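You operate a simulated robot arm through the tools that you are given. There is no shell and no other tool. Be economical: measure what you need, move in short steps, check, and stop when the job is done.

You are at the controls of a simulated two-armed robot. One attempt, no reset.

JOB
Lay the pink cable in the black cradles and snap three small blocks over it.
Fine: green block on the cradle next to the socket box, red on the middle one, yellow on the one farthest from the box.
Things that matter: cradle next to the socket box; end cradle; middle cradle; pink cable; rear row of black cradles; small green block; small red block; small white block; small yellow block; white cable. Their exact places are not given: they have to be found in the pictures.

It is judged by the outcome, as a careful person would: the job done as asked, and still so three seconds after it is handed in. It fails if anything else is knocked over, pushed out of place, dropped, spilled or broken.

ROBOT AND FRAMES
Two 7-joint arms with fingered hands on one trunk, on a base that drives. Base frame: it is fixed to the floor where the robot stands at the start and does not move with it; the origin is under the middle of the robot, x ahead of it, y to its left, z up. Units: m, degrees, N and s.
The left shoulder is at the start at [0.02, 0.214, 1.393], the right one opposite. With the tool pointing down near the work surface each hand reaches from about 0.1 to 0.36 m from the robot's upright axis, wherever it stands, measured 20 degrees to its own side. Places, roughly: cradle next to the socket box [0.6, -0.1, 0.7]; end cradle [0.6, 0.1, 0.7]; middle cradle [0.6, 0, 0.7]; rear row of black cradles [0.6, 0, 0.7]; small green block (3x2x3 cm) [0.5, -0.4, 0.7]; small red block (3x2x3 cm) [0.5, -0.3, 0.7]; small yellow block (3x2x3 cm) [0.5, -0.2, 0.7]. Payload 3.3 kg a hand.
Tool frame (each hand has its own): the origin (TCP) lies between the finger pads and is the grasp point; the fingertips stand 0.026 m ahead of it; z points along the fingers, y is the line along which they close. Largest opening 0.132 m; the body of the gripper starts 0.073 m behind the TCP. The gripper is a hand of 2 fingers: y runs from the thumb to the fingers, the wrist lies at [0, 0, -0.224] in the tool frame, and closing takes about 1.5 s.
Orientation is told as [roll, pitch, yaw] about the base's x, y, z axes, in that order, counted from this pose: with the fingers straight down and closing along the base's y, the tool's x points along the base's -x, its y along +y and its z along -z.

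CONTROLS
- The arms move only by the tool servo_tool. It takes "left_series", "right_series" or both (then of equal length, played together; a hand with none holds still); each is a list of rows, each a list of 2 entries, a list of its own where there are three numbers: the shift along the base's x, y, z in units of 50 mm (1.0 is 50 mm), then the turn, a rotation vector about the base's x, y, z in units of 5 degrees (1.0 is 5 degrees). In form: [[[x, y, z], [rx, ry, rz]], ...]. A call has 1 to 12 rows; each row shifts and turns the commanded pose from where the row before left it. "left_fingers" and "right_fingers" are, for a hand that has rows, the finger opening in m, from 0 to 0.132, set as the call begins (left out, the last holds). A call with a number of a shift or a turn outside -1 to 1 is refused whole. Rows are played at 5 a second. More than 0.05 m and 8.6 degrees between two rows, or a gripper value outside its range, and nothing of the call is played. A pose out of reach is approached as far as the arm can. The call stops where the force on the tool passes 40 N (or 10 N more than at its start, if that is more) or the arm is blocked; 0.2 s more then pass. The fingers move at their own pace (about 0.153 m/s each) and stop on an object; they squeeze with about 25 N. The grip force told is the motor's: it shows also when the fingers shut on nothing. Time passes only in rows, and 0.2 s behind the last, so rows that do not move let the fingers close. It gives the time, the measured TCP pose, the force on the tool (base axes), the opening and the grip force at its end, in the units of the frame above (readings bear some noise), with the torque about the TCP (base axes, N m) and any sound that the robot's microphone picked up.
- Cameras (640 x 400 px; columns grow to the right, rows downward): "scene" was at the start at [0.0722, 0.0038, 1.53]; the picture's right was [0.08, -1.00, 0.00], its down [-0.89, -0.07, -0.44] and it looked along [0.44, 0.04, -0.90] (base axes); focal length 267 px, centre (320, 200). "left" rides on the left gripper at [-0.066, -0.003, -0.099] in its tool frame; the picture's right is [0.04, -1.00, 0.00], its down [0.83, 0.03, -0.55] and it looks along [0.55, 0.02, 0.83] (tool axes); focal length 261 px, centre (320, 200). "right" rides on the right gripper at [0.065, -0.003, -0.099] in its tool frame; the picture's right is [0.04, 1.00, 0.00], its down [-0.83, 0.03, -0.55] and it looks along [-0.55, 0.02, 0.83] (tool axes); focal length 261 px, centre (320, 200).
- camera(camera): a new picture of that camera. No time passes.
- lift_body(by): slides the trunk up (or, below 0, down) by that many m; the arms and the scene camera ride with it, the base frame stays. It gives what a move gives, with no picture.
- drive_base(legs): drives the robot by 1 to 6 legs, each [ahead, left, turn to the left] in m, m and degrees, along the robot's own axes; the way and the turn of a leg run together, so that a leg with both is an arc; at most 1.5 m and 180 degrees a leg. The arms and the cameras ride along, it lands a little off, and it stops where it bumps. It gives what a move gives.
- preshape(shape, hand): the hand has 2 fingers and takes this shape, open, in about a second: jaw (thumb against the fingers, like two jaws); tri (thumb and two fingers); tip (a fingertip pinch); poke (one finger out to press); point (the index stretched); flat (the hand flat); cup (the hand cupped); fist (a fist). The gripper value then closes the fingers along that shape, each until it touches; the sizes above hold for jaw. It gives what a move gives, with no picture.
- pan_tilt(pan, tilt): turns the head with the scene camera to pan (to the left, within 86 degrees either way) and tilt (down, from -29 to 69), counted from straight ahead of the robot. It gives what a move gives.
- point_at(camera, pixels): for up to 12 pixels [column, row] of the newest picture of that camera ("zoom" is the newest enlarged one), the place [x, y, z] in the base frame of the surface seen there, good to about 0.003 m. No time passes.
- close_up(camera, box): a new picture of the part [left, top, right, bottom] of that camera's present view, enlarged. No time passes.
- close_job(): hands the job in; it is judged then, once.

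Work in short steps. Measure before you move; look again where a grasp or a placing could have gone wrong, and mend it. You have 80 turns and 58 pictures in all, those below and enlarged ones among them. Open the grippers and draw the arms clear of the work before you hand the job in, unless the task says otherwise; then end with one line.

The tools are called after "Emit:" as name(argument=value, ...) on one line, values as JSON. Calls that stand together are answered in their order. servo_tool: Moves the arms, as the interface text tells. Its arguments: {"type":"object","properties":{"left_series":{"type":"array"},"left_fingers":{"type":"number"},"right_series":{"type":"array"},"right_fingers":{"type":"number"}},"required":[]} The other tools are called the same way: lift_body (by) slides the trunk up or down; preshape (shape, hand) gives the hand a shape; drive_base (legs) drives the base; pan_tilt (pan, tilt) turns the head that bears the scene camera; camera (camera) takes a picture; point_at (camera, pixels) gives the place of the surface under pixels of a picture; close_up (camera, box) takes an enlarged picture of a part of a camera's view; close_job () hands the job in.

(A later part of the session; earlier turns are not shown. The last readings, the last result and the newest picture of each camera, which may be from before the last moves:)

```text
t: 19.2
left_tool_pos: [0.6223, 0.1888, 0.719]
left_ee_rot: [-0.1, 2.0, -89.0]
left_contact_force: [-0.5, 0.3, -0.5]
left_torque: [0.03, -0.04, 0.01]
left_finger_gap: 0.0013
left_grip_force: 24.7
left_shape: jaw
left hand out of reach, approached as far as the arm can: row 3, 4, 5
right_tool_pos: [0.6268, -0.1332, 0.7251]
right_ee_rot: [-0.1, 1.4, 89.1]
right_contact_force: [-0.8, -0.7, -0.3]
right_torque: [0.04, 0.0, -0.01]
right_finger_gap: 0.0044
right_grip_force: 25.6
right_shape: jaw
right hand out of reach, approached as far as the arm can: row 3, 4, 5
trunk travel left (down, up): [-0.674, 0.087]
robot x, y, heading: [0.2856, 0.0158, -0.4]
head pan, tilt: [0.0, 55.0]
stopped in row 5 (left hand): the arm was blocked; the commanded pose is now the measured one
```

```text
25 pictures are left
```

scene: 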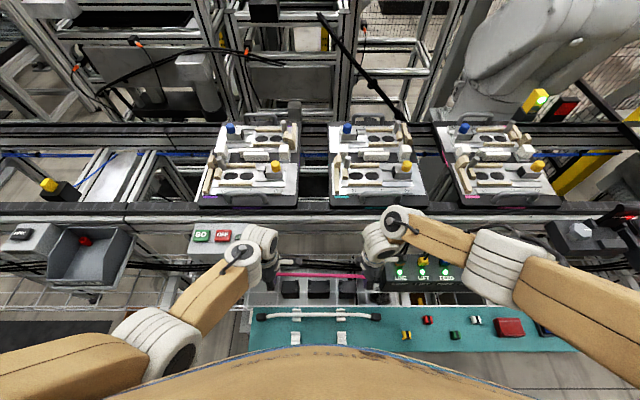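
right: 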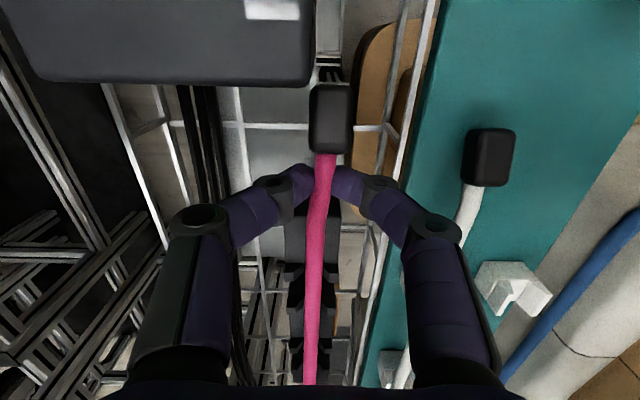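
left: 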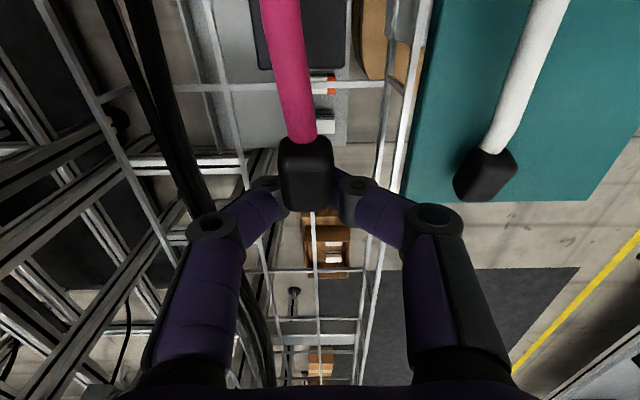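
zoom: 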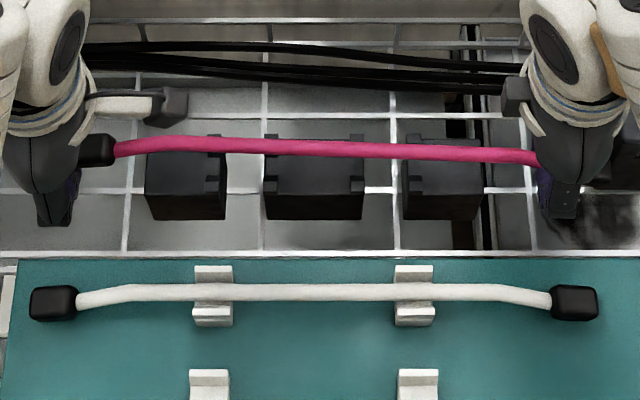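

The right hand still pinches the cable; the left boot rests on the left fingertips. I go back up and restore x/y/tilt; then I'll lower the trunk, which brings the low heights within reach.

Emit:
servo_tool(left_series=[[[0.06, 0, 0.28], [-0.1, 0, -0.05]], [[0.06, -0.17, 0.28], [-0.1, 0, -0.05]], [[0.06, -0.17, 0.28], [-0.1, 0, -0.05]], [[0.06, -0.17, 0.28], [-0.1, 0, -0.05]], [[0, -0.17, 0], [0, 0, 0]]], right_series=[[[0.036, 0, 0.25], [0.07, 0, 0.045]], [[0.036, 0.095, 0.25], [0.07, 0, 0.045]], [[0.036, 0.095, 0.25], [0.07, 0, 0.045]], [[0.036, 0.095, 0.25], [0.07, 0, 0.045]], [[0, 0.095, 0], [0, 0, 0]]])

Emit:
camera(camera="left")

```text
t: 19.6
left_tool_pos: [0.6352, 0.1997, 0.7302]
left_ee_rot: [0.4, 1.9, -89.1]
left_contact_force: [-12.8, -16.6, 10.7]
left_torque: [1.9, -1.91, -0.29]
left_finger_gap: 0.0016
left_grip_force: 24.7
left_shape: jaw
right_tool_pos: [0.6521, -0.1382, 0.7425]
right_ee_rot: [-2.4, 1.2, 89.1]
right_contact_force: [-2.5, 14.2, -5.2]
right_torque: [0.25, 0.05, -0.1]
right_finger_gap: 0.0038
right_grip_force: 25.1
right_shape: jaw
trunk travel left (down, up): [-0.674, 0.087]
robot x, y, heading: [0.2817, 0.0187, -0.1]
head pan, tilt: [0.0, 55.0]
stopped in row 1 (left hand): the force on the tool passed its limit (the readings are from after the stop); the commanded pose is now the measured one
```

```text
24 pictures are left
```

left: 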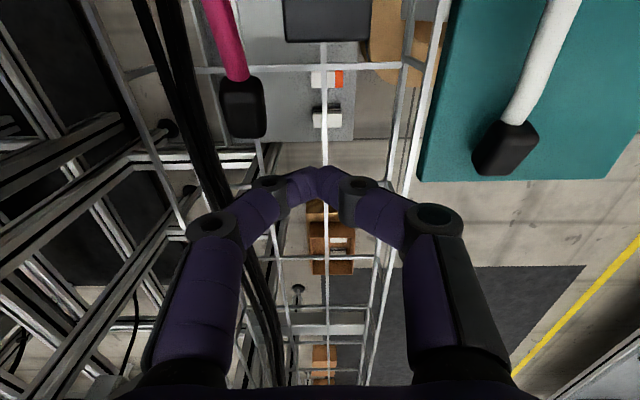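

The left hand lost the cable end; the right hand holds it alone. I check the scene and where the cable is.

Emit:
close_up(camera="scene", box=[230, 230, 410, 340])

Emit:
point_at(camera="left", pixels=[[242, 95], [230, 50], [300, 175]])

```text
3.56 times, centred on (320, 285) of scene
```

zoom: 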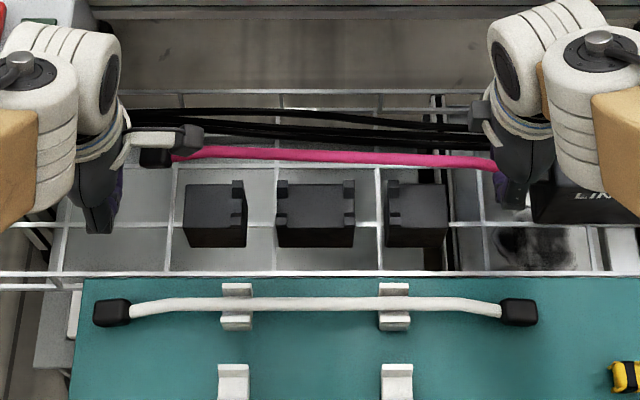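

```text
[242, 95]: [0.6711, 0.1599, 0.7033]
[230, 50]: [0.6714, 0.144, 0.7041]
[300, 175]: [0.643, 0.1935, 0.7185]
```

The cable hangs stiffly from the right hand only. I lift both hands gently with small steps.

Emit:
servo_tool(left_series=[[[0, 0, 0], [0, 0, 0]], [[0, 0, 0.2], [0, 0, 0]], [[0, 0.1, 0.3], [0, 0, 0]], [[0, 0.1, 0.4], [0, 0, 0]], [[0, 0, 0.4], [0, 0, 0]]], right_series=[[[0, 0, 0], [0, 0, 0]], [[0, 0, 0.2], [0, 0, 0]], [[0, 0, 0.3], [0, 0, 0]], [[0, 0, 0.4], [0, 0, 0]], [[0, 0, 0.4], [0, 0, 0]]])

```text
t: 20.5
left_tool_pos: [0.6339, 0.1989, 0.7636]
left_ee_rot: [0.3, 1.6, -89.9]
left_contact_force: [3.5, -15.5, -4.4]
left_torque: [1.41, 0.38, -0.52]
left_finger_gap: 0.0012
left_grip_force: 25.6
left_shape: jaw
right_tool_pos: [0.6527, -0.1421, 0.777]
right_ee_rot: [-2.6, 1.3, 88.8]
right_contact_force: [0.4, 1.6, -1.2]
right_torque: [-0.19, 0.03, -0.02]
right_finger_gap: 0.0035
right_grip_force: 25.3
right_shape: jaw
trunk travel left (down, up): [-0.674, 0.087]
robot x, y, heading: [0.2891, 0.0167, 0.0]
head pan, tilt: [0.0, 55.0]
stopped in row 4 (left hand): the force on the tool passed its limit (the readings are from after the stop); the commanded pose is now the measured one
```

The left hand presses on something on its left (likely the GO/OFF switch box near y≈0.29). I pull it back toward −x/−y, holding the right still.

Emit:
servo_tool(left_series=[[[-0.2, -0.2, 0], [0, 0, 0]], [[-0.5, -0.2, 0], [0, 0, 0]], [[-0.6, 0, 0], [0, 0, 0]]])

Emit:
camera(camera="scene")

```text
t: 21.3
left_tool_pos: [0.5671, 0.182, 0.7639]
left_ee_rot: [0.3, 1.8, -89.6]
left_contact_force: [0.1, 0.1, 0.2]
left_torque: [0.02, -0.03, 0.02]
left_finger_gap: 0.0016
left_grip_force: 24.9
left_shape: jaw
right_tool_pos: [0.6528, -0.1408, 0.7778]
right_ee_rot: [-2.5, 1.4, 88.8]
right_contact_force: [-0.2, -0.3, -0.2]
right_torque: [-0.05, 0.02, 0.05]
right_finger_gap: 0.0034
right_grip_force: 24.4
right_shape: jaw
trunk travel left (down, up): [-0.674, 0.087]
robot x, y, heading: [0.2849, 0.0207, -0.1]
head pan, tilt: [0.0, 55.0]
```

```text
22 pictures are left
```

scene: 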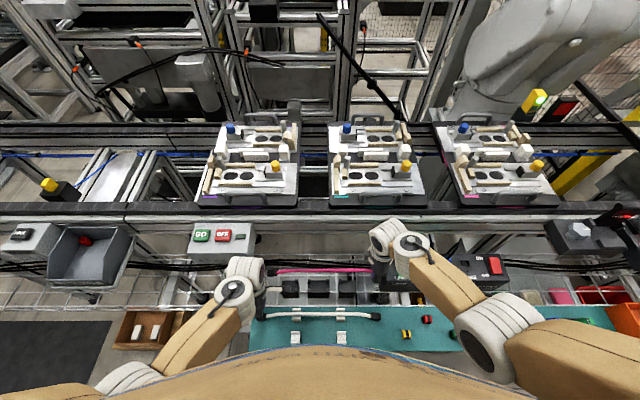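

Switch box is unmoved. I raise both hands (right also back 2 cm in x), then lower the trunk 0.1 m to gain reach at low height.

Emit:
servo_tool(left_series=[[[-0.2, 0, 0.3], [0, 0, 0]], [[-0.2, 0, 0.3], [0, 0, 0]], [[-0.2, 0, 0.3], [0, 0, 0]], [[-0.2, 0, 0.3], [0, 0, 0]], [[-0.2, 0, 0.3], [0, 0, 0]]], right_series=[[[-0.1, 0, 0.2], [0, 0, 0]], [[-0.1, 0, 0.2], [0, 0, 0]], [[-0.1, 0, 0.2], [0, 0, 0]], [[-0.1, 0, 0.2], [0, 0, 0]], [[0, 0.1, 0.2], [0, 0, 0]]], left_fingers=0.05)

Emit:
lift_body(by=-0.06)

Emit:
close_up(camera="scene", box=[230, 240, 420, 360])

```text
t: 22.5
left_tool_pos: [0.5177, 0.1824, 0.8389]
left_ee_rot: [0.2, 1.7, -89.6]
left_contact_force: [-0.2, 0.0, 0.3]
left_torque: [0.02, 0.01, 0.04]
left_finger_gap: 0.0499
left_grip_force: 0.1
left_shape: jaw
right_tool_pos: [0.6329, -0.1372, 0.8277]
right_ee_rot: [-2.4, 1.3, 88.8]
right_contact_force: [-0.4, -0.8, -0.7]
right_torque: [-0.09, -0.01, 0.0]
right_finger_gap: 0.0034
right_grip_force: 25.2
right_shape: jaw
trunk travel left (down, up): [-0.674, 0.087]
robot x, y, heading: [0.2861, 0.0233, -0.0]
head pan, tilt: [0.0, 55.0]
```

```text
t: 23.5
left_tool_pos: [0.5188, 0.1823, 0.7787]
left_ee_rot: [0.2, 1.7, -89.6]
left_contact_force: [0.7, -1.1, 0.0]
left_torque: [0.01, 0.0, 0.0]
left_finger_gap: 0.0495
left_grip_force: 0.1
left_shape: jaw
right_tool_pos: [0.6347, -0.1372, 0.7677]
right_ee_rot: [-2.5, 1.4, 88.8]
right_contact_force: [0.4, 0.1, -0.2]
right_torque: [-0.03, 0.01, 0.0]
right_finger_gap: 0.0035
right_grip_force: 25.1
right_shape: jaw
trunk travel left (down, up): [-0.614, 0.147]
robot x, y, heading: [0.2871, 0.0181, -0.1]
head pan, tilt: [0.0, 55.0]
```

```text
3.33 times, centred on (325, 300) of scene
```

zoom: 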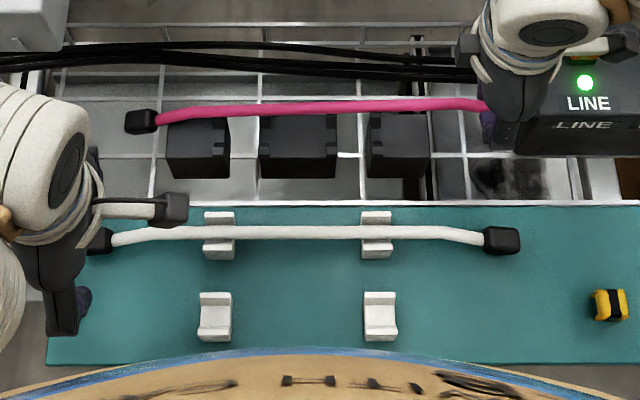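

Cable is safe in the right hand. I measure it now, and shift the body a further 0.05 m down while raising the hands.

Emit:
point_at(camera="zoom", pixels=[[140, 120], [160, 117], [180, 114], [300, 107], [460, 103], [482, 106]])

Emit:
servo_tool(left_series=[[[0, 0, 0.4], [-0.17, 0, 0]], [[0, 0, 0.4], [-0.17, 0, 0]], [[0, 0, 0.4], [0, 0, 0]]], right_series=[[[0, 0.17, 0.4], [0.14, 0, 0.1]], [[0, 0.17, 0.4], [0.14, 0, 0.1]], [[0, 0.16, 0.4], [0, 0, 0]]])

Emit:
lift_body(by=-0.06)

```text
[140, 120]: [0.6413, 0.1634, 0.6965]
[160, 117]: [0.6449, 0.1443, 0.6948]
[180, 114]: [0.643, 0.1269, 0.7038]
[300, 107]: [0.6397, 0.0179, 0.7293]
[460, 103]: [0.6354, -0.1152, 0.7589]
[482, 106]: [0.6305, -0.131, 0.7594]
```

```text
t: 24.3
left_tool_pos: [0.5188, 0.1825, 0.8393]
left_ee_rot: [0.1, 0.0, -89.5]
left_contact_force: [-0.2, 0.3, -0.5]
left_torque: [-0.01, 0.01, -0.03]
left_finger_gap: 0.0494
left_grip_force: 0.0
left_shape: jaw
right_tool_pos: [0.6337, -0.1109, 0.8282]
right_ee_rot: [-2.5, -0.1, 89.8]
right_contact_force: [-0.1, -0.3, -0.1]
right_torque: [-0.09, 0.03, 0.02]
right_finger_gap: 0.0034
right_grip_force: 24.5
right_shape: jaw
trunk travel left (down, up): [-0.614, 0.147]
robot x, y, heading: [0.2889, 0.0188, -0.1]
head pan, tilt: [0.0, 55.0]
```

```text
t: 25.3
left_tool_pos: [0.5182, 0.1807, 0.7783]
left_ee_rot: [0.2, 0.0, -89.5]
left_contact_force: [0.3, -1.0, 0.1]
left_torque: [-0.02, -0.01, -0.01]
left_finger_gap: 0.0496
left_grip_force: 0.0
left_shape: jaw
right_tool_pos: [0.6327, -0.1105, 0.7669]
right_ee_rot: [-2.5, 0.0, 89.8]
right_contact_force: [0.0, -0.2, 0.3]
right_torque: [-0.05, 0.0, -0.03]
right_finger_gap: 0.0032
right_grip_force: 25.0
right_shape: jaw
trunk travel left (down, up): [-0.554, 0.207]
robot x, y, heading: [0.2878, 0.0209, 0.1]
head pan, tilt: [0.0, 55.0]
```

The cable slopes (left end 6 cm lower) and is yawed ~1.8°. I yaw the right hand to straighten it, then look before lowering left-end-first into the groove.

Emit:
servo_tool(right_series=[[[0, 0, 0], [0, 0, 0.36]], [[0, 0, 0], [0, 0, 0]]])

Emit:
close_up(camera="scene", box=[230, 260, 390, 360])

Emit:
point_at(camera="zoom", pixels=[[150, 105], [200, 100], [300, 93], [400, 90], [500, 88]])

```text
t: 25.9
left_tool_pos: [0.5192, 0.1815, 0.7791]
left_ee_rot: [0.2, 0.0, -89.5]
left_contact_force: [0.2, 0.4, 0.7]
left_torque: [-0.02, -0.02, -0.01]
left_finger_gap: 0.0496
left_grip_force: 0.1
left_shape: jaw
right_tool_pos: [0.6337, -0.1104, 0.7684]
right_ee_rot: [-2.5, 0.0, 91.6]
right_contact_force: [-0.1, 0.2, 0.7]
right_torque: [0.0, -0.08, -0.07]
right_finger_gap: 0.0035
right_grip_force: 24.6
right_shape: jaw
trunk travel left (down, up): [-0.554, 0.207]
robot x, y, heading: [0.2861, 0.0211, -0.5]
head pan, tilt: [0.0, 55.0]
```

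```text
4.00 times, centred on (310, 310) of scene
```

zoom: 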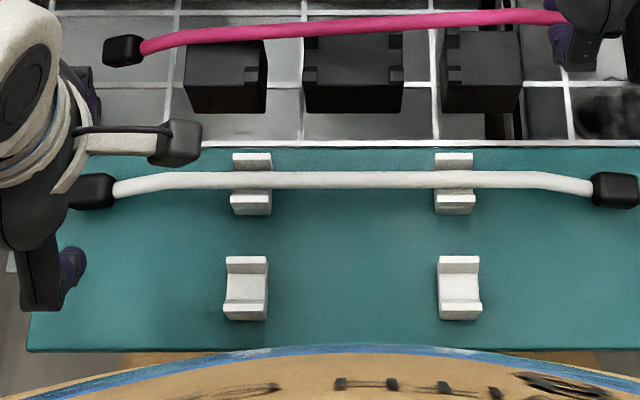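

```text
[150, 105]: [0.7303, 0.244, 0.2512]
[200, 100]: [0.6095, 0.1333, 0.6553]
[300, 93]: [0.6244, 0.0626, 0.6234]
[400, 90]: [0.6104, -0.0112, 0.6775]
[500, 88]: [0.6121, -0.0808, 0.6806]
```

I misjudged the rows; the cable is at rows 18–48. I re-measure on it.

Emit:
point_at(camera="zoom", pixels=[[125, 48], [150, 46], [175, 39], [225, 34], [300, 29], [400, 23], [500, 17], [545, 17], [253, 44], [253, 74], [395, 42], [395, 74]])

```text
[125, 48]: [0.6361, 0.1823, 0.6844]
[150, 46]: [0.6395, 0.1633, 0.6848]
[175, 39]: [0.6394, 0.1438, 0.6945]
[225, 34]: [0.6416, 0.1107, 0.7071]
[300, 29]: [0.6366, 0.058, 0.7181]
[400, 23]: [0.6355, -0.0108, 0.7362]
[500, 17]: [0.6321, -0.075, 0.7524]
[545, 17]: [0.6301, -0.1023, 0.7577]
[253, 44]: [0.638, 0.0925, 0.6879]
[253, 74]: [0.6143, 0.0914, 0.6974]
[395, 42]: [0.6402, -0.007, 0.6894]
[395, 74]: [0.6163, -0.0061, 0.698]
```

The groove runs x≈0.623–0.640 (centre 0.632); the cable's left part is ~9 mm too far back. I yaw 3° more and lower 2 cm.

Emit:
servo_tool(right_series=[[[0, 0, 0], [0, 0, 0.6]], [[0, 0, -0.2], [0, 0, 0]], [[0, 0, 0], [0, 0, 0]]])

Emit:
close_up(camera="scene", box=[240, 240, 400, 340])

```text
t: 26.7
left_tool_pos: [0.5198, 0.1805, 0.7793]
left_ee_rot: [0.2, 0.0, -89.6]
left_contact_force: [-0.1, 0.3, 0.6]
left_torque: [0.01, 0.01, 0.01]
left_finger_gap: 0.0496
left_grip_force: 0.1
left_shape: jaw
right_tool_pos: [0.6348, -0.1102, 0.7574]
right_ee_rot: [-2.4, 0.0, 94.6]
right_contact_force: [0.2, 0.4, 0.6]
right_torque: [0.02, 0.0, 0.01]
right_finger_gap: 0.0036
right_grip_force: 24.8
right_shape: jaw
trunk travel left (down, up): [-0.554, 0.207]
robot x, y, heading: [0.2844, 0.0199, -0.0]
head pan, tilt: [0.0, 55.0]
```

```text
4.00 times, centred on (320, 290) of scene
```

zoom: 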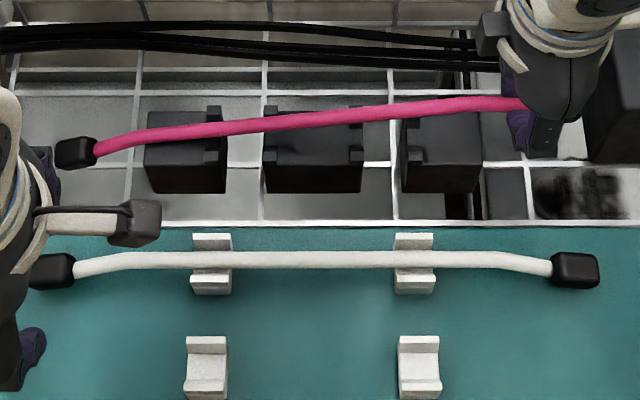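

Emit:
point_at(camera="zoom", pixels=[[78, 150], [100, 148], [130, 139], [186, 132], [260, 124], [340, 117], [430, 107], [500, 102]])

```text
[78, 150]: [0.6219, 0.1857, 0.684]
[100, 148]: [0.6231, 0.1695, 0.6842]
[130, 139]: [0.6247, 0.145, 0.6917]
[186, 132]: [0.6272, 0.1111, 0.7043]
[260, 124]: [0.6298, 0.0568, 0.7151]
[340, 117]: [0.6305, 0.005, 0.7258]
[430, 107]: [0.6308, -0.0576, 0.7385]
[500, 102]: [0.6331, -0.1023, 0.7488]
```

Slightly over-rotated (x 0.627 at left). I rotate back 1.2° and lower 3 cm so the left part settles in its groove.

Emit:
servo_tool(right_series=[[[0, 0, 0], [0, 0, -0.24]], [[0, 0, -0.15], [0, 0, 0]], [[0, 0, -0.15], [0, 0, 0]], [[0, 0, -0.15], [0, 0, 0]], [[0, 0, -0.15], [0, 0, 0]]])

Emit:
close_up(camera="scene", box=[240, 240, 400, 340])

Emit:
point_at(camera="zoom", pixels=[[78, 144], [186, 139], [260, 134], [340, 129], [430, 124], [500, 120]])

```text
t: 27.9
left_tool_pos: [0.5191, 0.1819, 0.78]
left_ee_rot: [0.2, -0.1, -89.7]
left_contact_force: [-1.1, 0.1, -0.4]
left_torque: [-0.05, -0.01, 0.0]
left_finger_gap: 0.0495
left_grip_force: 0.0
left_shape: jaw
right_tool_pos: [0.6346, -0.111, 0.728]
right_ee_rot: [-2.4, -0.1, 93.3]
right_contact_force: [0.9, -0.1, -0.3]
right_torque: [0.06, 0.01, -0.04]
right_finger_gap: 0.0038
right_grip_force: 24.5
right_shape: jaw
trunk travel left (down, up): [-0.554, 0.207]
robot x, y, heading: [0.284, 0.0177, -0.2]
head pan, tilt: [0.0, 55.0]
```

```text
4.00 times, centred on (320, 290) of scene
```

zoom: 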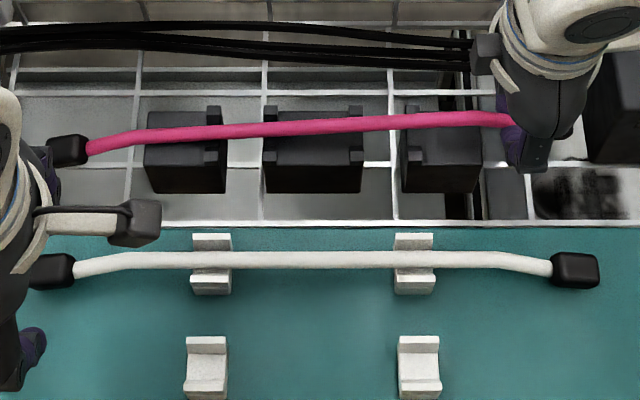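

```text
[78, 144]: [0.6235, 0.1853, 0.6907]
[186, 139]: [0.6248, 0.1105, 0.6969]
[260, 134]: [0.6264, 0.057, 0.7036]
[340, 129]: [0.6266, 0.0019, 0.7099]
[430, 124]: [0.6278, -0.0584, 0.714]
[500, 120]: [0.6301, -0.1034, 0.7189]
```

The left part has settled (top 0.697) between its tabs. I lower the right hand 2.3 cm more.

Emit:
servo_tool(right_series=[[[0, 0, -0.15], [0, 0, 0]], [[0, 0, -0.15], [0, 0, 0]], [[0, 0, -0.15], [0, 0, 0]], [[0, 0, 0], [0, 0, 0]]])

Emit:
close_up(camera="scene", box=[240, 240, 400, 340])

Emit:
point_at(camera="zoom", pixels=[[186, 132], [260, 131], [340, 131], [430, 131], [480, 131]])

```text
t: 28.9
left_tool_pos: [0.5182, 0.1812, 0.7792]
left_ee_rot: [0.3, 0.0, -89.7]
left_contact_force: [0.3, -0.6, 0.1]
left_torque: [0.02, -0.01, 0.01]
left_finger_gap: 0.0494
left_grip_force: 0.1
left_shape: jaw
right_tool_pos: [0.6339, -0.1112, 0.7048]
right_ee_rot: [-2.5, -0.1, 93.3]
right_contact_force: [0.3, 0.3, 0.2]
right_torque: [0.04, 0.0, 0.0]
right_finger_gap: 0.0035
right_grip_force: 24.9
right_shape: jaw
trunk travel left (down, up): [-0.554, 0.207]
robot x, y, heading: [0.2853, 0.0199, 0.2]
head pan, tilt: [0.0, 55.0]
```

```text
4.00 times, centred on (320, 290) of scene
```

zoom: 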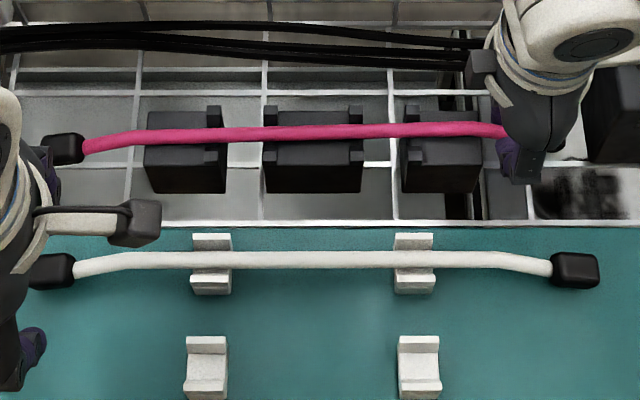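

```text
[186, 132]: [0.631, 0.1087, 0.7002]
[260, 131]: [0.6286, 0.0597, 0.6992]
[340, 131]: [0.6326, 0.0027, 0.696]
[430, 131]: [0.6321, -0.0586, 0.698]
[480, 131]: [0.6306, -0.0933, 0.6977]
```

The cable lies in all three grooves (x≈0.631, top≈0.698). I open the right hand and raise it.

Emit:
servo_tool(right_series=[[[0, 0, 0], [0, 0, 0]], [[0, 0, 0], [0, 0, 0]], [[0, 0, 0], [0, 0, 0]], [[0, 0, 0.3], [0, 0, 0]], [[0, 0, 0.5], [0, 0, 0]], [[0, 0, 0.5], [0, 0, 0]], [[0, 0, 0.5], [0, 0, 0]]], right_fingers=0.045)

Emit:
servo_tool(right_series=[[[-0.8, -0.3, 0], [0, 0, -0.5]], [[-0.8, -0.3, 0], [0, 0, 0]], [[-0.8, -0.3, 0], [0, 0, 0]]], left_series=[[[-0.3, 0.8, 0.2], [0, 0, 0]], [[-0.3, 0.8, 0.2], [0, 0, 0]], [[-0.3, 0.3, 0.2], [0, 0, 0]]])

Emit:
camera(camera="scene")

```text
t: 30.5
left_tool_pos: [0.5188, 0.1828, 0.7771]
left_ee_rot: [0.2, -0.1, -89.6]
left_contact_force: [0.2, -0.4, 0.4]
left_torque: [-0.01, -0.02, -0.03]
left_finger_gap: 0.0495
left_grip_force: 0.1
left_shape: jaw
right_tool_pos: [0.6335, -0.1116, 0.7955]
right_ee_rot: [-2.4, -0.1, 93.5]
right_contact_force: [-0.1, -0.6, -0.6]
right_torque: [-0.02, 0.04, 0.01]
right_finger_gap: 0.0448
right_grip_force: 0.1
right_shape: jaw
trunk travel left (down, up): [-0.554, 0.207]
robot x, y, heading: [0.2925, 0.0163, 0.2]
head pan, tilt: [0.0, 55.0]
```

```text
t: 31.3
left_tool_pos: [0.4736, 0.278, 0.8088]
left_ee_rot: [0.4, 0.0, -89.6]
left_contact_force: [-0.5, 0.1, -0.1]
left_torque: [0.01, -0.01, 0.04]
left_finger_gap: 0.0496
left_grip_force: 0.1
left_shape: jaw
right_tool_pos: [0.5128, -0.1558, 0.7957]
right_ee_rot: [-2.4, -0.2, 90.9]
right_contact_force: [0.7, 0.8, -0.5]
right_torque: [-0.02, 0.01, -0.03]
right_finger_gap: 0.0449
right_grip_force: 0.0
right_shape: jaw
trunk travel left (down, up): [-0.554, 0.207]
robot x, y, heading: [0.2832, 0.0204, 0.0]
head pan, tilt: [0.0, 55.0]
```

```text
16 pictures are left
```

scene: 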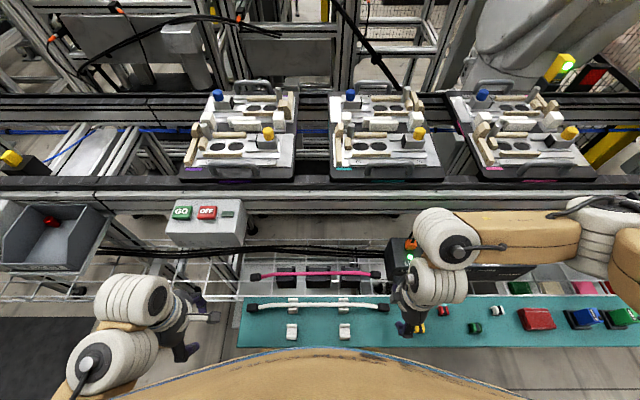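

The cable stays put. Before driving sideways I check where the right elbow and nearby equipment are.

Emit:
point_at(camera="scene", pixels=[[600, 205], [520, 230], [620, 235], [445, 230], [600, 320], [420, 328], [445, 311], [475, 327], [498, 311]])

Emit:
servo_tool(right_series=[[[-0.3, -0.1, 0.5], [0, 0.48, 0]], [[-0.3, -0.1, 0.5], [0, 0, 0]]])

```text
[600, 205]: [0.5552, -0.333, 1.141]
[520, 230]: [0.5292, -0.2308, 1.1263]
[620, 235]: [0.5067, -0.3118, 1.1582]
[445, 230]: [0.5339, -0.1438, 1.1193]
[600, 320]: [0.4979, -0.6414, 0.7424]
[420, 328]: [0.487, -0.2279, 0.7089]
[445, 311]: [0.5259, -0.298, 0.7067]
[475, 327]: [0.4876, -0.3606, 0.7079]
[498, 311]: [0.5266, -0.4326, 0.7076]
```

```text
t: 31.9
left_tool_pos: [0.4754, 0.2787, 0.8095]
left_ee_rot: [0.3, 0.0, -89.6]
left_contact_force: [0.0, -0.6, 0.8]
left_torque: [0.0, -0.01, -0.02]
left_finger_gap: 0.0497
left_grip_force: 0.0
left_shape: jaw
right_tool_pos: [0.4836, -0.1651, 0.844]
right_ee_rot: [0.0, -0.1, 90.8]
right_contact_force: [0.3, 0.3, -1.3]
right_torque: [0.0, -0.03, -0.01]
right_finger_gap: 0.0447
right_grip_force: 0.1
right_shape: jaw
trunk travel left (down, up): [-0.554, 0.207]
robot x, y, heading: [0.2864, 0.0218, 0.1]
head pan, tilt: [0.0, 55.0]
```

Elbow is high (z≈1.14), clear. I drive 0.1 m right so all blocks are in comfortable reach.

Emit:
drive_base(legs=[[-0.008, -0.1, 0]])

```text
t: 33.1
left_tool_pos: [0.4663, 0.1746, 0.8102]
left_ee_rot: [0.2, 0.1, -89.6]
left_contact_force: [0.3, 0.3, 0.0]
left_torque: [0.05, 0.01, -0.03]
left_finger_gap: 0.0496
left_grip_force: 0.0
left_shape: jaw
right_tool_pos: [0.4743, -0.269, 0.846]
right_ee_rot: [-0.1, -0.1, 90.8]
right_contact_force: [-0.3, -0.2, -0.4]
right_torque: [0.01, -0.03, -0.03]
right_finger_gap: 0.0448
right_grip_force: 0.1
right_shape: jaw
trunk travel left (down, up): [-0.554, 0.207]
robot x, y, heading: [0.2782, -0.0806, -0.3]
head pan, tilt: [0.0, 55.0]
```

I move the right hand above the yellow block at z=0.78 and check with its camera.

Emit:
servo_tool(right_series=[[[0.1, 0.4, -0.4], [0, 0, 0]], [[0.1, 0.4, -0.4], [0, 0, 0]], [[0.03, 0.02, -0.5], [0, 0, 0]], [[0, 0, 0], [0, 0, 0]]], right_fingers=0.06)

Emit:
camera(camera="right")

```text
t: 34.1
left_tool_pos: [0.4658, 0.1769, 0.8089]
left_ee_rot: [0.3, 0.0, -89.7]
left_contact_force: [0.3, -0.3, -0.6]
left_torque: [0.02, 0.02, 0.02]
left_finger_gap: 0.0497
left_grip_force: 0.1
left_shape: jaw
right_tool_pos: [0.4854, -0.2265, 0.779]
right_ee_rot: [0.0, -0.1, 90.8]
right_contact_force: [-0.7, -0.2, 0.5]
right_torque: [0.02, 0.01, -0.01]
right_finger_gap: 0.0595
right_grip_force: 0.1
right_shape: jaw
trunk travel left (down, up): [-0.554, 0.207]
robot x, y, heading: [0.279, -0.0822, -0.5]
head pan, tilt: [0.0, 55.0]
```

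```text
15 pictures are left
```

right: 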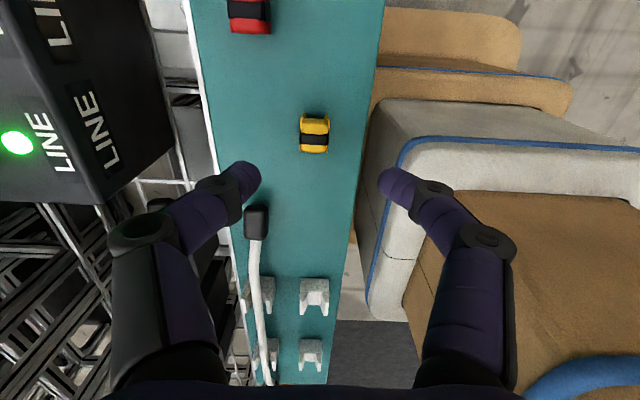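

I measure the yellow block's corners in this view.

Emit:
point_at(camera="right", pixels=[[303, 124], [325, 124], [303, 147], [325, 147], [314, 134], [322, 134], [306, 134], [285, 134], [237, 15], [264, 15]])

Emit:
close_up(camera="right", box=[280, 105, 344, 160])

```text
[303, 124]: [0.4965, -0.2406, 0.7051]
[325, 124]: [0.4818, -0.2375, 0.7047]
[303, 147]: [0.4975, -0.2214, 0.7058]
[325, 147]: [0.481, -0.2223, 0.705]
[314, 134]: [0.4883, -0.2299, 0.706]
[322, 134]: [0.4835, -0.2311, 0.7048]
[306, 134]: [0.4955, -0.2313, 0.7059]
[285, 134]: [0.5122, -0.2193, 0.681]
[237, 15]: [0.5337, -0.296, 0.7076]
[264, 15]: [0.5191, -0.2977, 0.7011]
```

```text
7.27 times, centred on (312, 132) of right
```

zoom: 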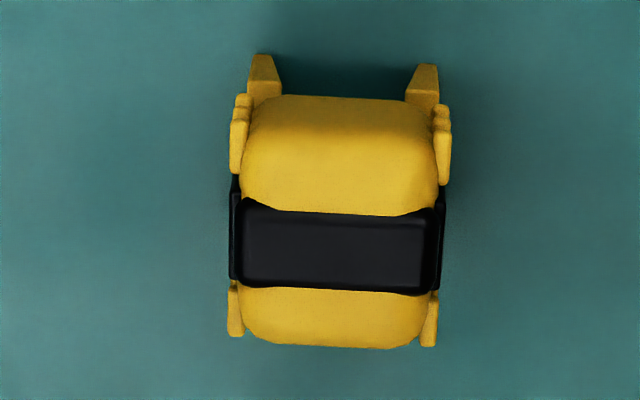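

Block centre is (0.4885, −0.2305), ~2 cm wide in x. I descend to z≈0.712 and close.

Emit:
servo_tool(right_series=[[[0.06, -0.08, -0.4], [0, 0, 0]], [[0, 0, -0.4], [0, 0, 0]], [[0, 0, -0.4], [0, 0, 0]], [[0, 0, -0.14], [0, 0, 0]], [[0, 0, 0], [0, 0, 0]]])

Emit:
servo_tool(right_series=[[[0, 0, 0], [0, 0, 0]], [[0, 0, 0], [0, 0, 0]], [[0, 0, 0], [0, 0, 0]], [[0, 0, 0], [0, 0, 0]], [[0, 0, 0], [0, 0, 0]]], right_fingers=0.0)

Emit:
servo_tool(right_series=[[[0, 0, 0.2], [0, 0, 0]], [[0, 0, 0.4], [0, 0, 0]], [[0, 0, 0.6], [0, 0, 0]], [[0, 0, 0.6], [0, 0, 0]]])

Emit:
camera(camera="right")

```text
t: 35.3
left_tool_pos: [0.4667, 0.1767, 0.8089]
left_ee_rot: [0.2, 0.0, -89.5]
left_contact_force: [0.5, -0.5, -0.5]
left_torque: [-0.02, 0.01, 0.01]
left_finger_gap: 0.0495
left_grip_force: 0.0
left_shape: jaw
right_tool_pos: [0.4898, -0.232, 0.7114]
right_ee_rot: [0.1, -0.2, 90.9]
right_contact_force: [0.2, 0.6, -0.4]
right_torque: [0.03, -0.03, 0.03]
right_finger_gap: 0.0598
right_grip_force: 0.1
right_shape: jaw
trunk travel left (down, up): [-0.554, 0.207]
robot x, y, heading: [0.2766, -0.0812, -0.4]
head pan, tilt: [0.0, 55.0]
```

```text
t: 36.5
left_tool_pos: [0.4661, 0.1765, 0.8105]
left_ee_rot: [0.3, 0.0, -89.6]
left_contact_force: [-0.3, 0.1, 0.4]
left_torque: [0.02, 0.0, -0.01]
left_finger_gap: 0.0497
left_grip_force: 0.1
left_shape: jaw
right_tool_pos: [0.489, -0.2307, 0.7131]
right_ee_rot: [0.0, -0.1, 90.8]
right_contact_force: [-0.4, -0.1, 0.4]
right_torque: [-0.02, 0.04, 0.02]
right_finger_gap: 0.0137
right_grip_force: 25.0
right_shape: jaw
trunk travel left (down, up): [-0.554, 0.207]
robot x, y, heading: [0.2791, -0.0811, -0.2]
head pan, tilt: [0.0, 55.0]
```

```text
t: 37.5
left_tool_pos: [0.4671, 0.1767, 0.8092]
left_ee_rot: [0.1, 0.0, -89.6]
left_contact_force: [0.1, -0.1, -1.2]
left_torque: [0.01, -0.02, 0.0]
left_finger_gap: 0.0494
left_grip_force: 0.0
left_shape: jaw
right_tool_pos: [0.4892, -0.2287, 0.8015]
right_ee_rot: [0.0, -0.2, 90.8]
right_contact_force: [-1.1, -0.2, 0.0]
right_torque: [0.0, -0.01, 0.01]
right_finger_gap: 0.0136
right_grip_force: 25.0
right_shape: jaw
trunk travel left (down, up): [-0.554, 0.207]
robot x, y, heading: [0.2773, -0.0804, -0.2]
head pan, tilt: [0.0, 55.0]
```

```text
13 pictures are left
```

right: 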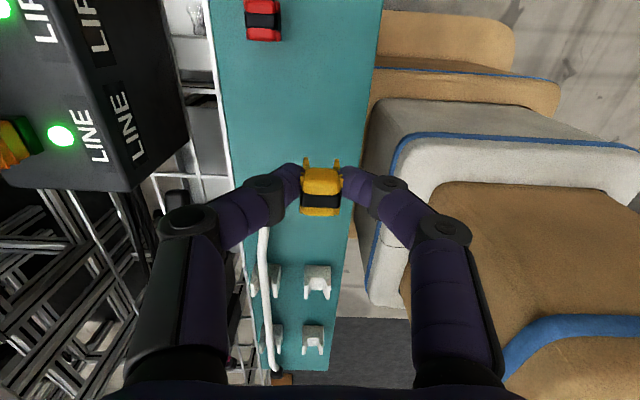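

The yellow block is held. I measure its offset relative to the TCP.

Emit:
point_at(camera="right", pixels=[[321, 180], [321, 202], [308, 200], [335, 200], [321, 212]])

Emit:
drive_base(legs=[[-0.03, 0, 0], [0, 0.31, 0]])

```text
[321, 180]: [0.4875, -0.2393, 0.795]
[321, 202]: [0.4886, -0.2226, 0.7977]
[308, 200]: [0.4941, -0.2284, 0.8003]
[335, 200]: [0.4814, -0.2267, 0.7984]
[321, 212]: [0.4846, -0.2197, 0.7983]
```

```text
t: 40.0
left_tool_pos: [0.4376, 0.4888, 0.8088]
left_ee_rot: [0.2, 0.1, -89.8]
left_contact_force: [0.3, 1.3, 0.5]
left_torque: [-0.05, -0.03, -0.02]
left_finger_gap: 0.0495
left_grip_force: 0.0
left_shape: jaw
right_tool_pos: [0.461, 0.0812, 0.8037]
right_ee_rot: [0.0, -0.2, 90.9]
right_contact_force: [-0.3, -0.2, -0.2]
right_torque: [-0.02, 0.0, 0.03]
right_finger_gap: 0.0133
right_grip_force: 24.9
right_shape: jaw
trunk travel left (down, up): [-0.554, 0.207]
robot x, y, heading: [0.2473, 0.2288, -0.1]
head pan, tilt: [0.0, 55.0]
```

Block top sits ~3 mm below the TCP, offset ≈0. Now at robot y≈0.229; I drive forward 3 cm and bring the hand over the end cradle (0.632, 0.110).

Emit:
drive_base(legs=[[0.032, 0, 0]])

Emit:
servo_tool(right_series=[[[0.7, 0.15, 0], [0, 0, -0.05]], [[0.7, 0.15, 0], [0, 0, -0.05]], [[0.7, 0.15, 0], [0, 0, -0.05]], [[0.63, 0.13, 0], [0, 0, -0.03]], [[0, 0, 0], [0, 0, 0]]])

Emit:
camera(camera="right")

```text
t: 40.9
left_tool_pos: [0.4715, 0.4884, 0.8092]
left_ee_rot: [0.1, 0.1, -89.8]
left_contact_force: [0.3, 0.5, 0.2]
left_torque: [0.01, 0.05, -0.01]
left_finger_gap: 0.0496
left_grip_force: 0.1
left_shape: jaw
right_tool_pos: [0.4951, 0.0813, 0.8029]
right_ee_rot: [0.0, -0.1, 90.8]
right_contact_force: [-0.4, 0.4, -0.5]
right_torque: [0.0, 0.0, 0.0]
right_finger_gap: 0.0136
right_grip_force: 24.8
right_shape: jaw
trunk travel left (down, up): [-0.554, 0.207]
robot x, y, heading: [0.2825, 0.233, -0.3]
head pan, tilt: [0.0, 55.0]
```

```text
t: 42.0
left_tool_pos: [0.4699, 0.4886, 0.8102]
left_ee_rot: [0.2, 0.0, -89.8]
left_contact_force: [0.1, -0.8, 0.0]
left_torque: [0.0, 0.01, 0.02]
left_finger_gap: 0.0495
left_grip_force: 0.1
left_shape: jaw
right_tool_pos: [0.6296, 0.1102, 0.802]
right_ee_rot: [0.0, -0.1, 90.0]
right_contact_force: [0.0, -0.3, -0.3]
right_torque: [0.02, -0.02, -0.02]
right_finger_gap: 0.0137
right_grip_force: 24.6
right_shape: jaw
trunk travel left (down, up): [-0.554, 0.207]
robot x, y, heading: [0.2829, 0.2335, -0.2]
head pan, tilt: [0.0, 55.0]
```

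```text
12 pictures are left
```

right: 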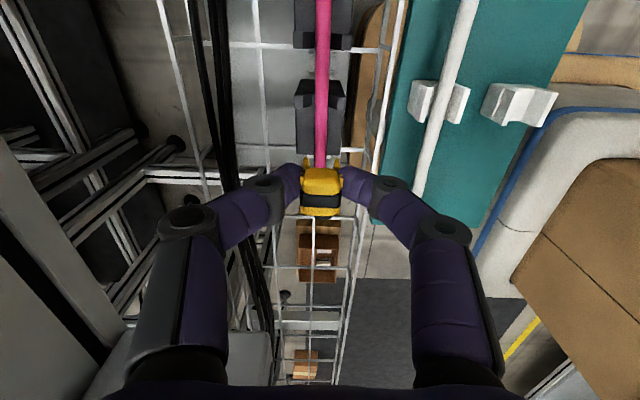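

I verify the end cradle's extents and cable line in this view.

Emit:
point_at(camera="right", pixels=[[304, 85], [304, 100], [304, 120], [304, 150], [322, 100], [322, 140], [340, 90], [340, 150], [303, 155]])

```text
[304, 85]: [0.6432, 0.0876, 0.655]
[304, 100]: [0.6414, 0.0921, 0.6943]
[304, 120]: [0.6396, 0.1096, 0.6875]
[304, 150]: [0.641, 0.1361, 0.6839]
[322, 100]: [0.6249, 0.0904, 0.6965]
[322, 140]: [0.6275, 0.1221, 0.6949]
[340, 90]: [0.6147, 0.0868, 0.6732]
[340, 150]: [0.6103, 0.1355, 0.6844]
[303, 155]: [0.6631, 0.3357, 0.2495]
```

Aligned (cable x≈0.628, cradle centre y≈0.112). I lower to ~0.72 and then press down slowly.

Emit:
servo_tool(right_series=[[[0, 0.04, -0.4], [0, 0, 0]], [[0, 0, -0.4], [0, 0, 0]], [[0, 0, -0.4], [0, 0, 0]], [[0, 0, -0.4], [0, 0, 0]], [[0, 0, 0], [0, 0, 0]]])

Emit:
servo_tool(right_series=[[[0, 0, -0.06], [0, 0, 0]], [[0, 0, -0.06], [0, 0, 0]], [[0, 0, -0.06], [0, 0, 0]], [[0, 0, -0.06], [0, 0, 0]]])

```text
t: 43.2
left_tool_pos: [0.4695, 0.4868, 0.8102]
left_ee_rot: [0.2, 0.1, -89.7]
left_contact_force: [0.1, 0.1, 0.4]
left_torque: [0.0, -0.01, -0.01]
left_finger_gap: 0.0498
left_grip_force: 0.0
left_shape: jaw
right_tool_pos: [0.6302, 0.1127, 0.7228]
right_ee_rot: [0.0, -0.1, 89.8]
right_contact_force: [-0.5, -0.7, -0.3]
right_torque: [0.0, 0.0, -0.01]
right_finger_gap: 0.0132
right_grip_force: 25.0
right_shape: jaw
trunk travel left (down, up): [-0.554, 0.207]
robot x, y, heading: [0.2832, 0.2275, -0.4]
head pan, tilt: [0.0, 55.0]
```

```text
t: 44.3
left_tool_pos: [0.4698, 0.4875, 0.8099]
left_ee_rot: [0.3, 0.1, -89.8]
left_contact_force: [-0.2, -0.7, 1.1]
left_torque: [0.03, 0.0, 0.01]
left_finger_gap: 0.0496
left_grip_force: 0.1
left_shape: jaw
right_tool_pos: [0.6315, 0.1117, 0.7134]
right_ee_rot: [-0.4, -0.1, 89.9]
right_contact_force: [-6.8, -4.7, 31.2]
right_torque: [-0.06, 0.19, 0.0]
right_finger_gap: 0.0189
right_grip_force: 25.7
right_shape: jaw
trunk travel left (down, up): [-0.554, 0.207]
robot x, y, heading: [0.2809, 0.2288, -0.3]
head pan, tilt: [0.0, 55.0]
stopped in row 4 (right hand): the force on the tool passed its limit (the readings are from after the stop); the commanded pose is now the measured one
```

Contact at 31 N, opening grew to 19 mm (legs spread or fingers moved). I look before pressing further.

Emit:
close_up(camera="right", box=[260, 120, 388, 230])

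Emit:
point_at(camera="zoom", pixels=[[320, 200], [320, 240], [320, 280], [320, 320]])

```text
3.64 times, centred on (324, 175) of right
```

zoom: 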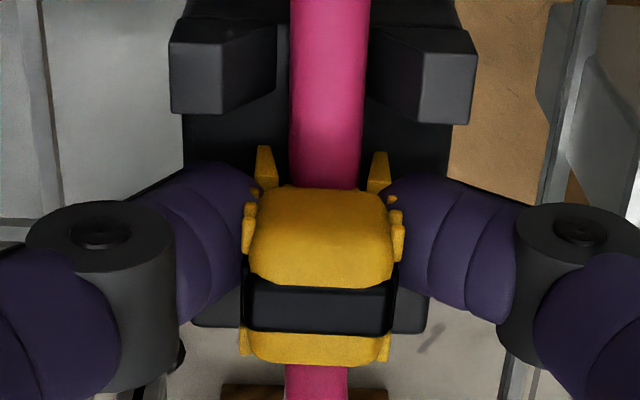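

```text
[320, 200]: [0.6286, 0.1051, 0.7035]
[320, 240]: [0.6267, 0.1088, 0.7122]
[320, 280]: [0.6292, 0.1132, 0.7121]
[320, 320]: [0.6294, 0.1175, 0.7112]
```

The yellow block straddles the cable, top at 0.712 (≈2 mm from fully seated). The fingertips likely touch the cradle, so I release, rise, close the fingers and press on its top instead.

Emit:
servo_tool(right_series=[[[0, 0, 0.04], [0, 0, 0]], [[0, 0, 0], [0, 0, 0]], [[0, 0, 0], [0, 0, 0]], [[0, 0, 0.3], [0, 0, 0]], [[0, 0, 0.4], [0, 0, 0]], [[0, 0, 0.4], [0, 0, 0]]], right_fingers=0.04)

Emit:
servo_tool(right_series=[[[-0.03, 0.02, 0], [0, 0, 0]], [[0, 0, 0], [0, 0, 0]], [[0, 0, 0], [0, 0, 0]]], right_fingers=0.0)

Emit:
close_up(camera="right", box=[230, 80, 410, 200])

```text
t: 45.7
left_tool_pos: [0.4703, 0.4888, 0.8096]
left_ee_rot: [0.2, 0.0, -89.7]
left_contact_force: [0.2, 0.6, 0.1]
left_torque: [-0.04, 0.01, 0.01]
left_finger_gap: 0.0497
left_grip_force: 0.1
left_shape: jaw
right_tool_pos: [0.6324, 0.1125, 0.7692]
right_ee_rot: [-0.2, -0.1, 89.8]
right_contact_force: [-0.1, -0.2, 0.5]
right_torque: [0.01, 0.0, -0.01]
right_finger_gap: 0.04
right_grip_force: 0.1
right_shape: jaw
trunk travel left (down, up): [-0.554, 0.207]
robot x, y, heading: [0.2835, 0.2328, -0.4]
head pan, tilt: [0.0, 55.0]
```

```text
t: 46.5
left_tool_pos: [0.4702, 0.4872, 0.8095]
left_ee_rot: [0.1, 0.0, -89.7]
left_contact_force: [-0.1, 0.6, 0.1]
left_torque: [-0.02, -0.03, 0.0]
left_finger_gap: 0.0497
left_grip_force: 0.1
left_shape: jaw
right_tool_pos: [0.6304, 0.1142, 0.7707]
right_ee_rot: [-0.1, -0.1, 89.8]
right_contact_force: [0.1, -0.2, -0.5]
right_torque: [0.01, 0.04, -0.02]
right_finger_gap: 0.0
right_grip_force: 25.0
right_shape: jaw
trunk travel left (down, up): [-0.554, 0.207]
robot x, y, heading: [0.2806, 0.2332, -0.6]
head pan, tilt: [0.0, 55.0]
```

```text
3.33 times, centred on (320, 140) of right
```

zoom: 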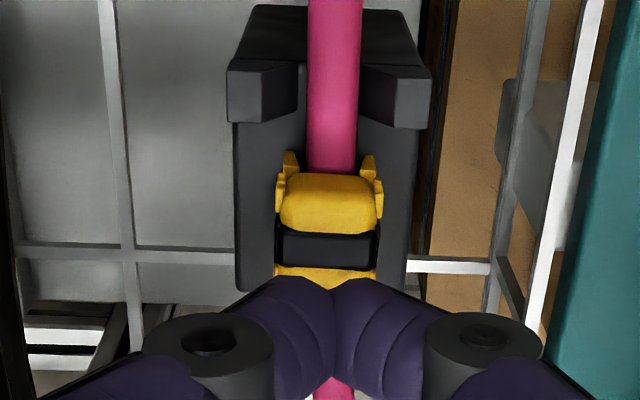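

The block stands on the cradle over the cable. I press its top with closed fingertips.

Emit:
servo_tool(right_series=[[[0, -0.04, -0.3], [0, 0, 0]], [[0, 0, -0.26], [0, 0, 0]], [[0, 0, -0.08], [0, 0, 0]], [[0, 0, -0.06], [0, 0, 0]], [[0, 0, -0.06], [0, 0, 0]], [[0, 0, -0.06], [0, 0, 0]], [[0, 0, -0.06], [0, 0, 0]]])

Emit:
servo_tool(right_series=[[[0, 0, 0.4], [0, 0, 0]], [[0, 0, 0.6], [0, 0, 0]], [[0, 0, 0.6], [0, 0, 0]]])

Emit:
close_up(camera="right", box=[230, 80, 410, 200])

Emit:
point_at(camera="zoom", pixels=[[320, 190], [320, 210], [320, 230], [320, 240], [320, 250], [320, 260]])

```text
t: 47.5
left_tool_pos: [0.4701, 0.4888, 0.8104]
left_ee_rot: [0.4, 0.0, -89.8]
left_contact_force: [-0.5, -0.6, 0.7]
left_torque: [0.01, 0.01, 0.02]
left_finger_gap: 0.0496
left_grip_force: 0.1
left_shape: jaw
right_tool_pos: [0.6323, 0.1127, 0.7391]
right_ee_rot: [-0.6, -0.2, 89.8]
right_contact_force: [-6.7, -3.8, 26.8]
right_torque: [-0.14, 0.23, 0.02]
right_finger_gap: 0.0001
right_grip_force: 25.0
right_shape: jaw
trunk travel left (down, up): [-0.554, 0.207]
robot x, y, heading: [0.2789, 0.2306, -0.1]
head pan, tilt: [0.0, 55.0]
stopped in row 4 (right hand): the force on the tool passed its limit (the readings are from after the stop); the commanded pose is now the measured one
```

```text
t: 48.3
left_tool_pos: [0.4697, 0.4882, 0.8087]
left_ee_rot: [0.2, 0.0, -89.7]
left_contact_force: [-0.6, 0.3, -0.3]
left_torque: [0.02, -0.01, 0.01]
left_finger_gap: 0.0496
left_grip_force: 0.0
left_shape: jaw
right_tool_pos: [0.634, 0.1123, 0.818]
right_ee_rot: [-0.5, -0.3, 89.8]
right_contact_force: [-0.7, 0.3, 0.9]
right_torque: [-0.01, -0.01, -0.02]
right_finger_gap: 0.0002
right_grip_force: 25.4
right_shape: jaw
trunk travel left (down, up): [-0.554, 0.207]
robot x, y, heading: [0.2788, 0.2256, -0.5]
head pan, tilt: [0.0, 55.0]
```

```text
3.33 times, centred on (320, 140) of right
```

zoom: 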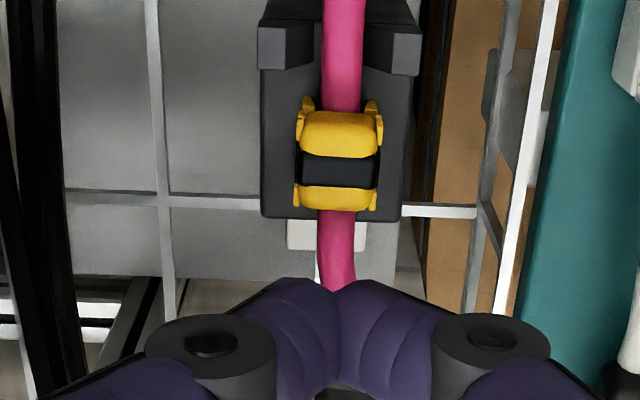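

```text
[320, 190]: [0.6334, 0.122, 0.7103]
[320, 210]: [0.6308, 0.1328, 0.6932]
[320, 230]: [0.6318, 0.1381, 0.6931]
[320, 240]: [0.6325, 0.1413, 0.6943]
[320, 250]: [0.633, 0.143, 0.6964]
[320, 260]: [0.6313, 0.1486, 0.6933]
```

Yellow is seated (≈40 N press, no more travel). Next red: I retract the hand to x≈0.5 and drive back to the blocks.

Emit:
servo_tool(right_series=[[[-0.8, 0, 0.1], [0, 0, 0]], [[-0.8, 0, 0.1], [0, 0, 0]], [[-0.8, 0, 0.1], [0, 0, 0]], [[-0.3, 0, 0.1], [0, 0, 0]]], right_fingers=0.06)

Emit:
drive_base(legs=[[-0.02, 0, 0], [0, -0.35, 0], [0.015, 0, 0]])

```text
t: 49.3
left_tool_pos: [0.47, 0.4886, 0.81]
left_ee_rot: [0.3, -0.1, -89.7]
left_contact_force: [0.3, 1.2, 0.0]
left_torque: [-0.02, 0.02, 0.01]
left_finger_gap: 0.0497
left_grip_force: 0.1
left_shape: jaw
right_tool_pos: [0.498, 0.1132, 0.838]
right_ee_rot: [-0.5, -0.2, 89.8]
right_contact_force: [0.1, -0.1, -0.2]
right_torque: [0.03, 0.0, 0.0]
right_finger_gap: 0.0597
right_grip_force: 0.0
right_shape: jaw
trunk travel left (down, up): [-0.554, 0.207]
robot x, y, heading: [0.2827, 0.2317, -0.4]
head pan, tilt: [0.0, 55.0]
```

```text
t: 52.3
left_tool_pos: [0.4654, 0.1372, 0.8089]
left_ee_rot: [0.1, 0.0, -89.6]
left_contact_force: [0.9, -0.7, -0.4]
left_torque: [0.0, 0.01, -0.02]
left_finger_gap: 0.0499
left_grip_force: 0.1
left_shape: jaw
right_tool_pos: [0.4931, -0.2385, 0.8361]
right_ee_rot: [-0.5, -0.2, 90.0]
right_contact_force: [-0.9, -0.6, 0.3]
right_torque: [0.0, 0.04, -0.02]
right_finger_gap: 0.0597
right_grip_force: 0.1
right_shape: jaw
trunk travel left (down, up): [-0.554, 0.207]
robot x, y, heading: [0.2765, -0.1207, -0.2]
head pan, tilt: [0.0, 55.0]
```

I move above the red block at (0.5275, −0.297), z≈0.76, and check.

Emit:
servo_tool(right_series=[[[0.23, -0.39, -0.5], [0, 0, 0]], [[0.23, -0.39, -0.5], [0, 0, 0]], [[0.23, -0.39, -0.5], [0, 0, 0]], [[0, 0, 0], [0, 0, 0]]])

Emit:
camera(camera="right")

```text
t: 53.3
left_tool_pos: [0.4634, 0.1371, 0.8096]
left_ee_rot: [0.3, 0.1, -89.6]
left_contact_force: [-0.3, -0.1, -0.8]
left_torque: [-0.02, -0.02, -0.02]
left_finger_gap: 0.0495
left_grip_force: 0.1
left_shape: jaw
right_tool_pos: [0.5274, -0.297, 0.7621]
right_ee_rot: [-0.5, -0.2, 90.0]
right_contact_force: [0.1, -0.2, -0.9]
right_torque: [0.0, -0.01, 0.01]
right_finger_gap: 0.0597
right_grip_force: 0.0
right_shape: jaw
trunk travel left (down, up): [-0.554, 0.207]
robot x, y, heading: [0.2732, -0.1186, -0.3]
head pan, tilt: [0.0, 55.0]
```

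```text
8 pictures are left
```

right: 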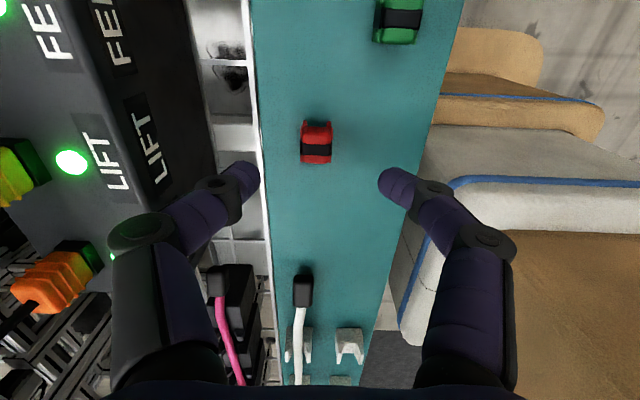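

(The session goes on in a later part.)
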